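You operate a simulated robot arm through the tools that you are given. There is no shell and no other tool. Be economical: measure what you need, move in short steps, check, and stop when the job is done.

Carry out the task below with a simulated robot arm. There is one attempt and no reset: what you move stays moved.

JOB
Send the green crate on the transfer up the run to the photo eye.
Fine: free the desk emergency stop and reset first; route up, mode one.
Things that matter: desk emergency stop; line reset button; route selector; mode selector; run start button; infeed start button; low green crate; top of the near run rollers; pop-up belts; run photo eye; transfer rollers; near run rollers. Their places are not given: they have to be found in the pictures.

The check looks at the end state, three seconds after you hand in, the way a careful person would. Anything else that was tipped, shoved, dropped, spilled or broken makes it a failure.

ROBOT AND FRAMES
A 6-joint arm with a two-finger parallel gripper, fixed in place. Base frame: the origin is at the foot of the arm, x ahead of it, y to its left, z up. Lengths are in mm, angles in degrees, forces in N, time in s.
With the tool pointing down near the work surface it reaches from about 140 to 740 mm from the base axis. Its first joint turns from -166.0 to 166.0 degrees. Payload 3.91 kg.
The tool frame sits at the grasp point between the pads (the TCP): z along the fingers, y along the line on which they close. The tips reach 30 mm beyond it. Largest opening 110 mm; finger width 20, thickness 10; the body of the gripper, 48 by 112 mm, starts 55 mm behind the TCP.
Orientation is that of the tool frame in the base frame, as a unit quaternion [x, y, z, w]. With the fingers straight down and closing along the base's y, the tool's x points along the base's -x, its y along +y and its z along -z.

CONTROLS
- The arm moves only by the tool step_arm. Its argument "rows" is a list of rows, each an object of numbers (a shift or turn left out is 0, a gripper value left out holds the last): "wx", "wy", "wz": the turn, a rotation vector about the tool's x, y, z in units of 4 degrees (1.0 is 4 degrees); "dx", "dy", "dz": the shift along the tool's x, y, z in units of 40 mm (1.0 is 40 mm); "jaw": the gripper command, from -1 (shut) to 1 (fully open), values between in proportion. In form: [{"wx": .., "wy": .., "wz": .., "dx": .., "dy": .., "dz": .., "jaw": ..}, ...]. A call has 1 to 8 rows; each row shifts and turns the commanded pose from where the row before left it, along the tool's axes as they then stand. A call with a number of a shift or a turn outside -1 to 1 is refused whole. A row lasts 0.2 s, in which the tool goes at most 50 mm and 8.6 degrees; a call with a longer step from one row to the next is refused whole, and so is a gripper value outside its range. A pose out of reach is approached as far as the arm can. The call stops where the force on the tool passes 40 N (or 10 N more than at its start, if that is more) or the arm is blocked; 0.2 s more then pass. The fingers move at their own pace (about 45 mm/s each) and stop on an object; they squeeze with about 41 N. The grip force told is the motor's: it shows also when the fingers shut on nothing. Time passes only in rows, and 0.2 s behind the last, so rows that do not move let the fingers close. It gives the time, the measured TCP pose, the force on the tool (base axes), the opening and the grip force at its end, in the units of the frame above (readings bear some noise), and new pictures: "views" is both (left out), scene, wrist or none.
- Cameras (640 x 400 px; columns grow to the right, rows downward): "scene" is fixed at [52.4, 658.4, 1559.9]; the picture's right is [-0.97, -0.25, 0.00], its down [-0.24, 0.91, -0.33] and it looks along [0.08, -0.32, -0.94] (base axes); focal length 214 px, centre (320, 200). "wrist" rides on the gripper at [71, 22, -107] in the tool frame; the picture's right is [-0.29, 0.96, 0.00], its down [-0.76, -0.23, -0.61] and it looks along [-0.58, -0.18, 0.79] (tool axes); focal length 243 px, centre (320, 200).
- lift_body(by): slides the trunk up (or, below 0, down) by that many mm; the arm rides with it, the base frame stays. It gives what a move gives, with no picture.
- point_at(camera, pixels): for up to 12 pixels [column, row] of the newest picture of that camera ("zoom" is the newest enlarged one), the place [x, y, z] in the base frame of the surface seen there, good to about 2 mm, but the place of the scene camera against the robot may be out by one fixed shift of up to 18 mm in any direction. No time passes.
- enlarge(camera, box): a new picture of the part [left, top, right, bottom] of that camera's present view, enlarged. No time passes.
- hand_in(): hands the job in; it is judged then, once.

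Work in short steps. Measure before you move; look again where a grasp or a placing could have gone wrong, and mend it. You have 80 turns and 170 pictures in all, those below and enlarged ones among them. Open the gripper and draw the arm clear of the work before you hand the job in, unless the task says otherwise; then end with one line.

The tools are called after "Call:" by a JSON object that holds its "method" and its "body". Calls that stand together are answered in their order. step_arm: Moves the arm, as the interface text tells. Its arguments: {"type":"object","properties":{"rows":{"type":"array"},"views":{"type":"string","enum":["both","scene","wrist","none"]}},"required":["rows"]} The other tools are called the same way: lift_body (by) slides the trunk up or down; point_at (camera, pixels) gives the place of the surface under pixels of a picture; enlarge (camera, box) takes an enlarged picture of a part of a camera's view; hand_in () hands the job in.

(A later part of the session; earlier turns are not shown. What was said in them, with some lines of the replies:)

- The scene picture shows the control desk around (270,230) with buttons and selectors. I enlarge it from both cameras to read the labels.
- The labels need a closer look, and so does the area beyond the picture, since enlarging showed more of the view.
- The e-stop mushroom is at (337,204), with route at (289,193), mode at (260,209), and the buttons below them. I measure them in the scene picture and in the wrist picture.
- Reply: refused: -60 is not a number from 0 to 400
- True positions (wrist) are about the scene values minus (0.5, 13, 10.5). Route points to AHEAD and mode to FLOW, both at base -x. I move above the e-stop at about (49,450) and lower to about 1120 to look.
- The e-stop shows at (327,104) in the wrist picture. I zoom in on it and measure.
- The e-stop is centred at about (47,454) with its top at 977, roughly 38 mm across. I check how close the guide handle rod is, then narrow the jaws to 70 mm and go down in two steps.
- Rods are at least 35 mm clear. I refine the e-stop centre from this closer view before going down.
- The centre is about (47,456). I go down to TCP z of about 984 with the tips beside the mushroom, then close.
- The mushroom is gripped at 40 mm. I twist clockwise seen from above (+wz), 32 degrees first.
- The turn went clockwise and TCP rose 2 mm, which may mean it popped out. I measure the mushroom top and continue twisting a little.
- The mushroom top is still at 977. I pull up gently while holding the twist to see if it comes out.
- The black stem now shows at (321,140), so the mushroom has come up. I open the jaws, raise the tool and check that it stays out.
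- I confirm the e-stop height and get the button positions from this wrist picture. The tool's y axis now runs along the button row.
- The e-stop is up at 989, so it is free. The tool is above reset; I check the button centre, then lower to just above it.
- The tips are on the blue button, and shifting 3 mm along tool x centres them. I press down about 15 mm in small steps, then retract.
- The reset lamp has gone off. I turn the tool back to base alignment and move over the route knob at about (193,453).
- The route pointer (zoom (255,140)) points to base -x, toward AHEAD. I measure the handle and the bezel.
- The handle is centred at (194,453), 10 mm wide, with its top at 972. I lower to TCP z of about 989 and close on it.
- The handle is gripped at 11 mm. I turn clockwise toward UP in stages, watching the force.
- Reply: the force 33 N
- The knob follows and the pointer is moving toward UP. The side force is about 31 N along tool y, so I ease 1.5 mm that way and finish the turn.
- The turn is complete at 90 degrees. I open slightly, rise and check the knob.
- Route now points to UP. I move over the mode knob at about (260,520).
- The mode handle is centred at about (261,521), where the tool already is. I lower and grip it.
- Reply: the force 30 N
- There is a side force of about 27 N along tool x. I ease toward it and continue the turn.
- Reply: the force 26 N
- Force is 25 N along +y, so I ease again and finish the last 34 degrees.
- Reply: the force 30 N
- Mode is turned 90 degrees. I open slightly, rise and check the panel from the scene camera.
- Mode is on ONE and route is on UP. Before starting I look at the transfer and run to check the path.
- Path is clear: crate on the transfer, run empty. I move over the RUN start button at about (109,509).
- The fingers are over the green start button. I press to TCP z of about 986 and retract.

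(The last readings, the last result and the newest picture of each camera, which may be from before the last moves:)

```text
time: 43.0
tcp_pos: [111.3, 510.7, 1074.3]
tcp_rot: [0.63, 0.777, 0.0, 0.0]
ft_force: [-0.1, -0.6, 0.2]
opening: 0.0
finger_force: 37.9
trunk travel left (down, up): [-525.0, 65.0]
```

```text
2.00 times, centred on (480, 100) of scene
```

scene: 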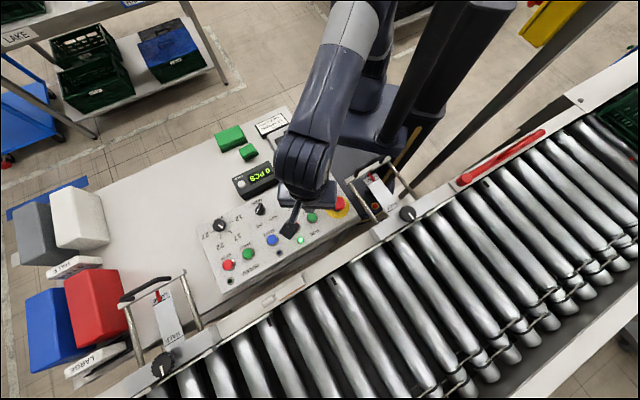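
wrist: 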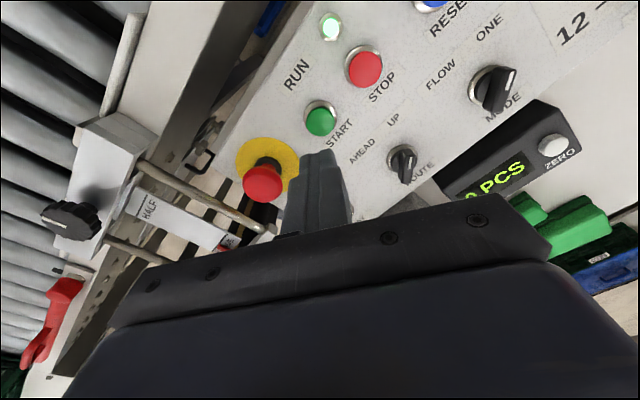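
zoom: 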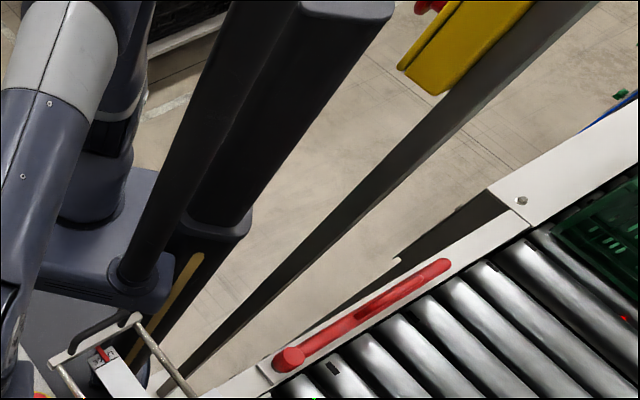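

The RUN lamp is lit and the crate has not moved. I go over INFEED start at about (250,649).

Call:
{"method": "step_arm", "body": {"rows": [{"dx": 0.532, "dy": 0.822}, {"dx": 0.532, "dy": 0.822}, {"dx": 0.532, "dy": 0.822}, {"dx": 0.532, "dy": 0.822}, {"dx": 0.532, "dy": 0.822}, {"dz": 0.8}, {"dz": 0.8}, {}], "views": "both"}}

```text
time: 44.8
tcp_pos: [248.7, 647.3, 1008.9]
tcp_rot: [0.629, 0.778, 0.0, 0.0]
ft_force: [0.6, 0.1, 0.0]
opening: 0.2
finger_force: 38.0
out of reach, approached as far as the arm can: row 5
trunk travel left (down, up): [-525.0, 65.0]
```

scene: 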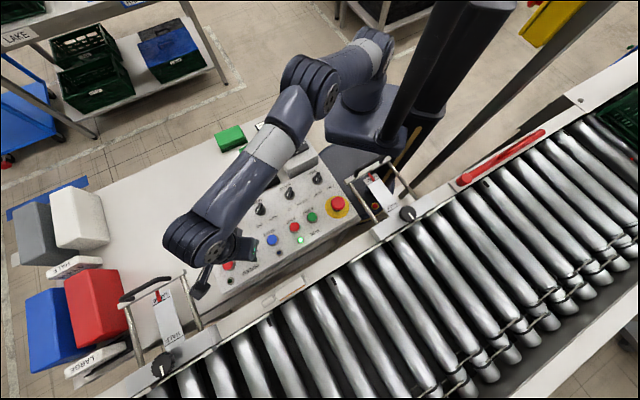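
wrist: 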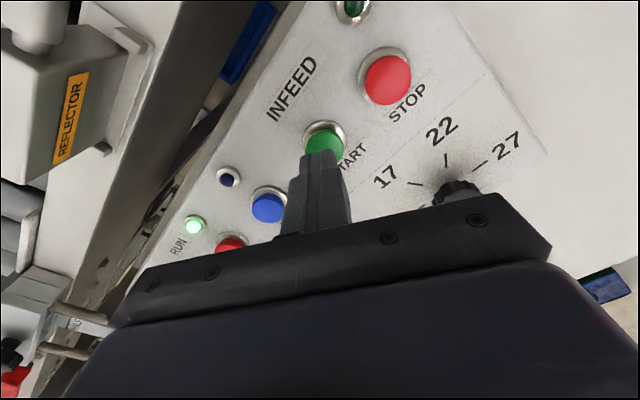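

The fingers are over INFEED start (324,140). I press it, retract and watch the crate.

Call:
{"method": "step_arm", "body": {"rows": [{"dx": 0.04, "dz": 0.3}, {"dz": 0.15}, {"dz": 0.1}, {"dz": 0.05}], "views": "wrist"}}

Call:
{"method": "step_arm", "body": {"rows": [{"dz": -0.5}, {"dz": -0.9}, {"dz": -0.9}], "views": "scene"}}

Call:
{"method": "enlarge", "body": {"camera": "scene", "box": [400, 0, 640, 400]}}

```text
time: 45.8
tcp_pos: [247.1, 647.9, 988.5]
tcp_rot: [0.629, 0.777, 0.0, 0.0]
ft_force: [0.2, -1.4, 3.5]
opening: 0.0
finger_force: 37.7
trunk travel left (down, up): [-525.0, 65.0]
```

wrist: 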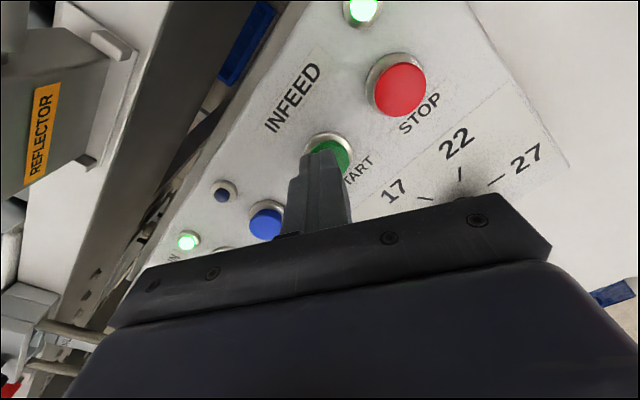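

```text
time: 46.6
tcp_pos: [248.0, 643.7, 1079.1]
tcp_rot: [0.63, 0.777, 0.0, -0.001]
ft_force: [-0.5, -0.5, -0.1]
opening: 0.0
finger_force: 37.5
out of reach, approached as far as the arm can: row 3
trunk travel left (down, up): [-525.0, 65.0]
```

scene: 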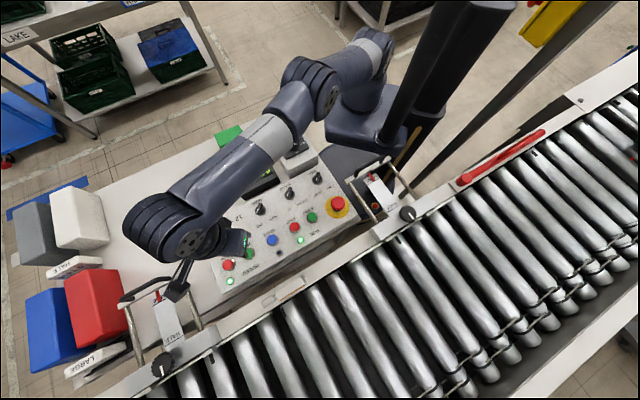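

```text
1.00 times, centred on (520, 200) of scene
```

zoom: 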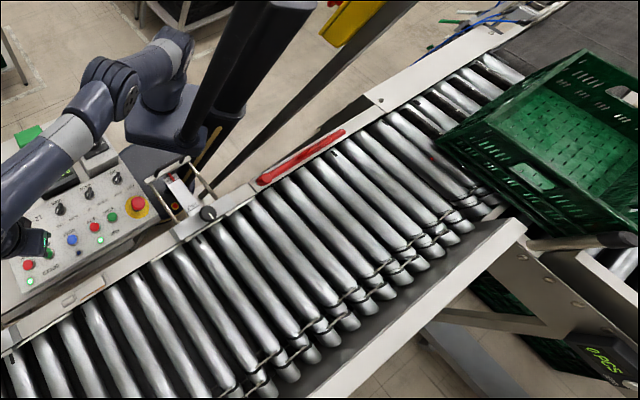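

The crate is moving across the transfer. I lift the arm slightly and look again right away.

Call:
{"method": "step_arm", "body": {"rows": [{}, {}], "views": "none"}}

Call:
{"method": "enlarge", "body": {"camera": "scene", "box": [400, 0, 640, 400]}}

```text
time: 47.2
tcp_pos: [248.0, 644.4, 1076.9]
tcp_rot: [0.629, 0.777, 0.001, 0.0]
ft_force: [0.7, 0.4, 0.0]
opening: 0.0
finger_force: 38.3
trunk travel left (down, up): [-525.0, 65.0]
```

```text
1.00 times, centred on (520, 200) of scene
```

zoom: 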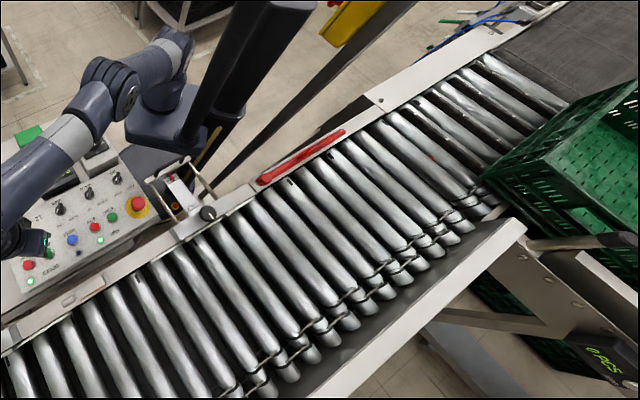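

Before any more time passes, I look farther right to see whether the crate is still on the transfer.

Call:
{"method": "enlarge", "body": {"camera": "scene", "box": [620, 0, 640, 400]}}

```text
1.00 times, centred on (630, 200) of scene
```

zoom: 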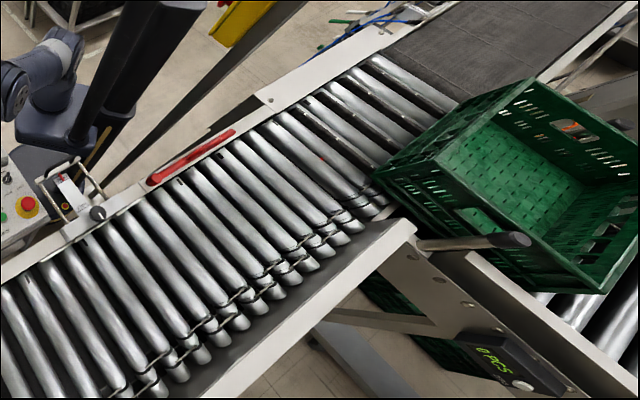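

No time has passed. I zoom in on the transfer, the crate and the conveyor beyond.

Call:
{"method": "enlarge", "body": {"camera": "scene", "box": [520, 10, 640, 160]}}

Call:
{"method": "point_at", "body": {"camera": "zoom", "pixels": [[100, 250], [300, 150], [420, 100], [500, 60], [560, 200], [400, 240]]}}

Call:
{"method": "enlarge", "body": {"camera": "scene", "box": [638, 100, 640, 400]}}

Call:
{"method": "point_at", "body": {"camera": "zoom", "pixels": [[300, 190], [200, 220], [450, 230], [560, 330], [420, 60]]}}

```text
2.67 times, centred on (580, 85) of scene
```

zoom: 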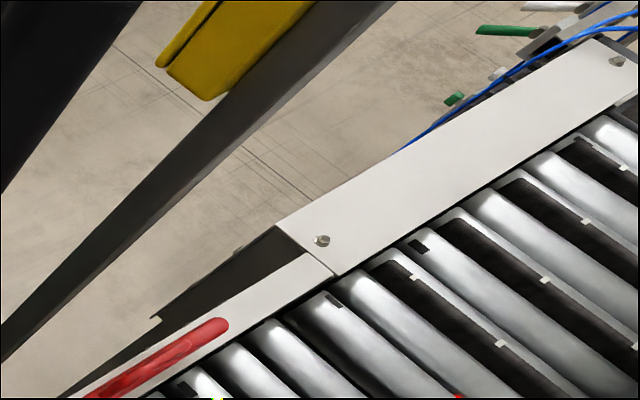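

```text
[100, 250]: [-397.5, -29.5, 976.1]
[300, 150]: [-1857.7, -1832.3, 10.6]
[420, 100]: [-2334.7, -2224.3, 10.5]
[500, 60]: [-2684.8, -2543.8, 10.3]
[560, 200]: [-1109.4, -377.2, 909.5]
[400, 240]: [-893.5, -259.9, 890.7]
```

```text
1.33 times, centred on (639, 250) of scene
```

zoom: 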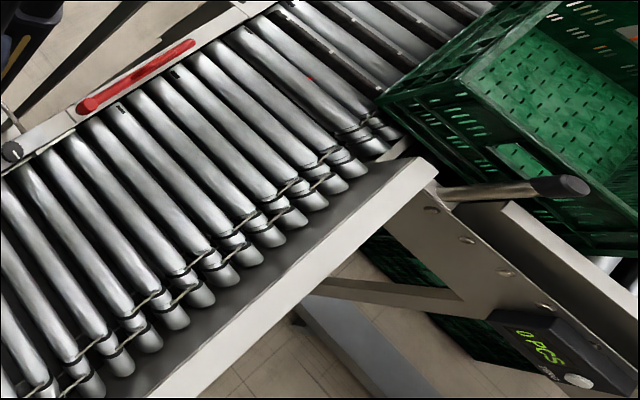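

```text
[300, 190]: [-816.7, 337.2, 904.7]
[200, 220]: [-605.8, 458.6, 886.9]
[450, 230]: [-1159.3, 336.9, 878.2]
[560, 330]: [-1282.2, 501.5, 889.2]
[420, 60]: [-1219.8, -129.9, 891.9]
```

The crate is being carried across by the pop-up belts. I move toward INFEED stop so I'm ready to halt it, and look again.

Call:
{"method": "step_arm", "body": {"rows": [{"dx": 0.3, "dy": 0.6, "dz": 0.8}], "views": "none"}}

Call:
{"method": "enlarge", "body": {"camera": "scene", "box": [638, 0, 640, 400]}}

```text
time: 47.6
tcp_pos: [265.6, 646.7, 1045.3]
tcp_rot: [0.629, 0.777, 0.001, 0.0]
ft_force: [0.9, 0.3, -0.3]
opening: 0.2
finger_force: 37.6
out of reach, approached as far as the arm can: row 1
trunk travel left (down, up): [-525.0, 65.0]
```

```text
1.00 times, centred on (639, 200) of scene
```

zoom: 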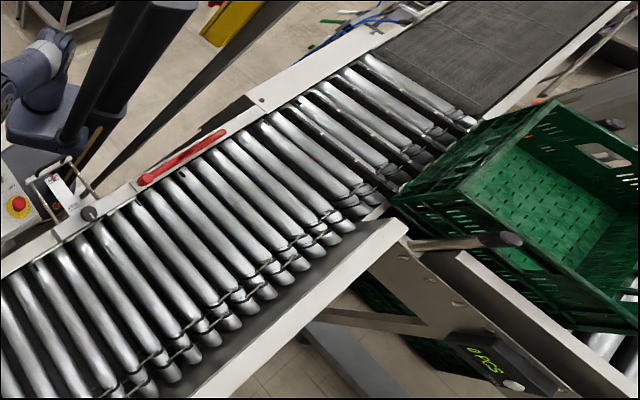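

It is passing onto the cross conveyor. Infeed plus route UP driving the pop-up belts fits that conveyor being the run, so I keep watching in short steps.

Call:
{"method": "step_arm", "body": {"rows": [{}, {}], "views": "none"}}

Call:
{"method": "enlarge", "body": {"camera": "scene", "box": [639, 0, 640, 400]}}

```text
time: 48.2
tcp_pos: [265.9, 647.3, 1045.0]
tcp_rot: [0.629, 0.777, 0.002, -0.001]
ft_force: [-0.6, -0.3, -0.9]
opening: 0.0
finger_force: 37.9
trunk travel left (down, up): [-525.0, 65.0]
```

```text
1.00 times, centred on (640, 200) of scene
```

zoom: 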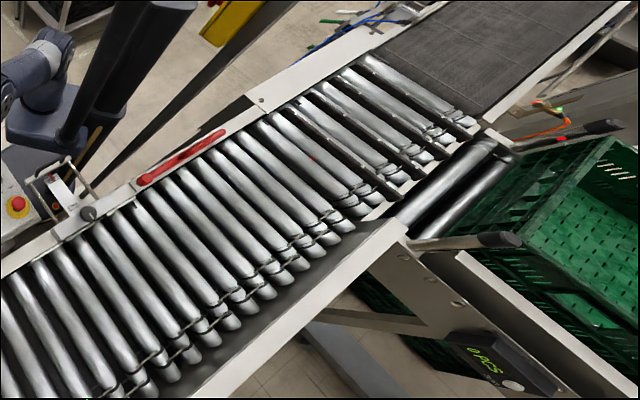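

The crate is now on the cross-run rollers, and a sensor with red/green lights shows near (555,120). I keep watching.

Call:
{"method": "step_arm", "body": {"rows": [{}, {}], "views": "none"}}

Call:
{"method": "enlarge", "body": {"camera": "scene", "box": [639, 0, 640, 400]}}

Call:
{"method": "enlarge", "body": {"camera": "scene", "box": [200, 170, 360, 300]}}

```text
time: 48.8
tcp_pos: [266.8, 648.1, 1045.5]
tcp_rot: [0.63, 0.777, 0.001, -0.001]
ft_force: [-0.5, -1.0, 0.4]
opening: 0.0
finger_force: 37.4
trunk travel left (down, up): [-525.0, 65.0]
```

```text
1.00 times, centred on (640, 200) of scene
```

zoom: 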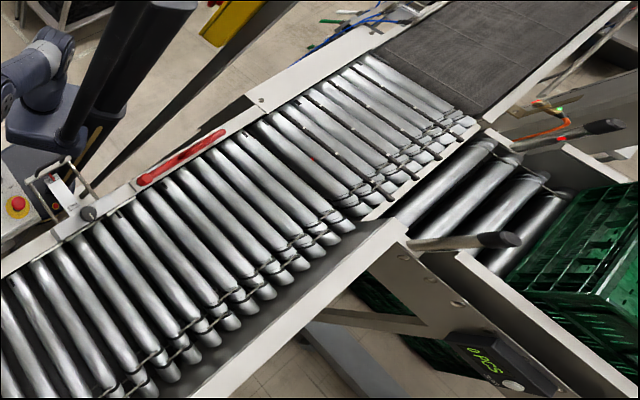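

```text
3.08 times, centred on (280, 235) of scene
```

zoom: 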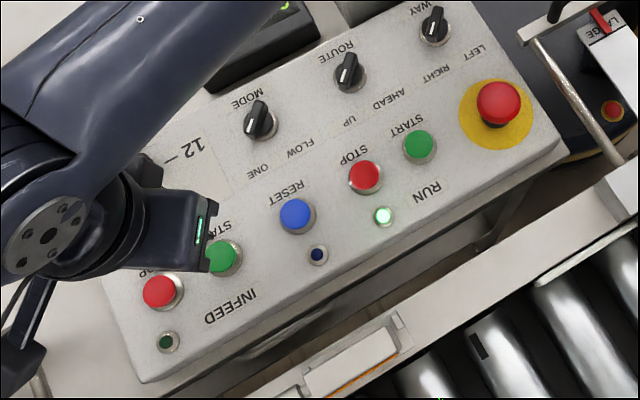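

The infeed lamp went off by itself after one crate and the run is still carrying it, as intended. I draw the arm back and up while it travels.

Call:
{"method": "step_arm", "body": {"rows": [{"dz": -0.3, "dx": -0.8}, {"dz": -0.3, "dx": -0.8}, {"dz": -0.5, "dx": -0.8}, {"dz": -0.5, "dx": -0.8}, {"dz": -0.5, "dx": -0.8, "jaw": 0}, {"dz": -0.5, "dx": -0.5, "jaw": 0}], "views": "both"}}

Call:
{"method": "enlarge", "body": {"camera": "scene", "box": [639, 0, 640, 400]}}

```text
time: 50.2
tcp_pos: [298.5, 473.0, 1143.8]
tcp_rot: [0.629, 0.777, 0.0, 0.001]
ft_force: [0.2, 0.4, 0.4]
opening: 50.4
finger_force: 0.2
trunk travel left (down, up): [-525.0, 65.0]
```

scene: 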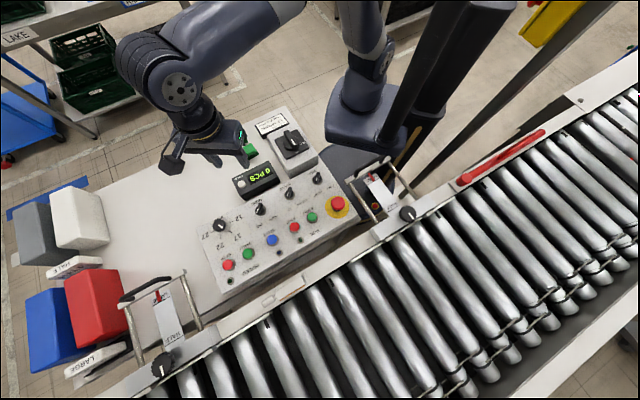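
wrist: 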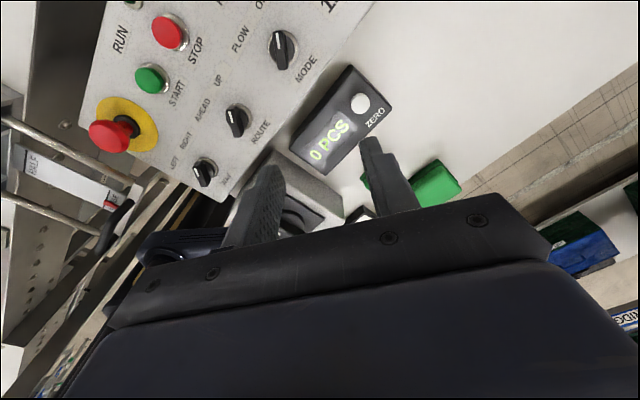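

```text
1.00 times, centred on (640, 200) of scene
```

zoom: 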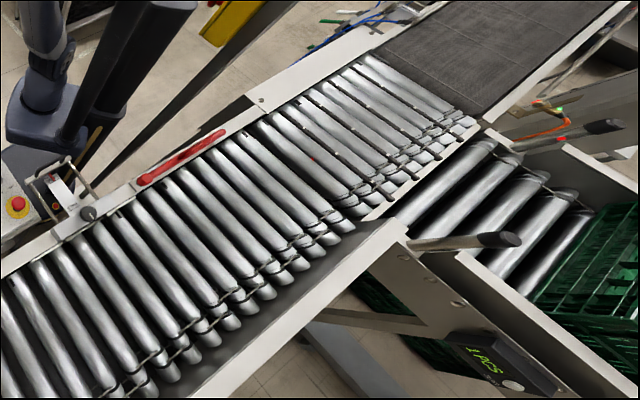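

The run counter reads 1 PCS and the run lamp is off, so the crate should be stopped at the eye. I wait a bit and confirm it stands still.

Call:
{"method": "step_arm", "body": {"rows": [{"dz": -0.8, "jaw": 1}, {"dz": -0.8}, {}, {}, {}, {}, {}, {}], "views": "none"}}

Call:
{"method": "enlarge", "body": {"camera": "scene", "box": [639, 0, 640, 400]}}

Call:
{"method": "enlarge", "body": {"camera": "scene", "box": [200, 150, 360, 290]}}

```text
time: 52.0
tcp_pos: [299.1, 473.0, 1209.0]
tcp_rot: [0.629, 0.777, 0.001, -0.001]
ft_force: [0.0, 0.2, 0.1]
opening: 109.9
finger_force: 0.1
trunk travel left (down, up): [-525.0, 65.0]
```

```text
1.00 times, centred on (640, 200) of scene
```

zoom: 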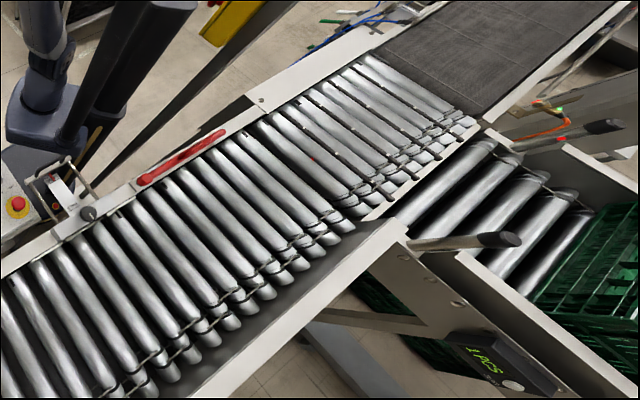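

```text
2.86 times, centred on (280, 220) of scene
```

zoom: 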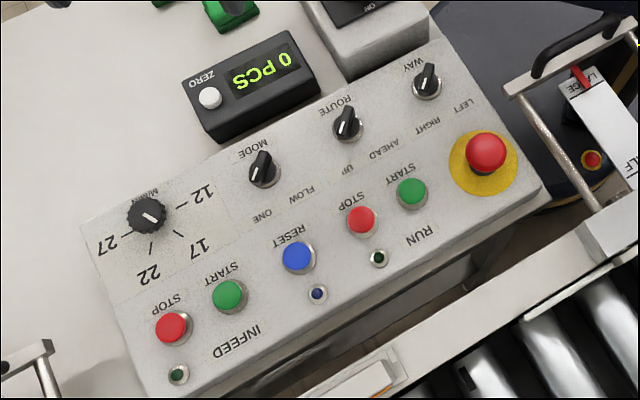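

The crate is at rest on the run, the counter shows 1 PCS, and both line lamps are off. The selectors are at UP and ONE, the e-stop is out, and the arm is clear and open. I hand in.

Call:
{"method": "hand_in", "body": {}}

```text
The job is handed in.
```

The green crate went up the run and stopped there by itself, with the run counter at 1 PCS. I took that as the photo eye, because the eye itself was out of view. The emergency stop is free, the line was reset, route is on UP and mode on ONE.
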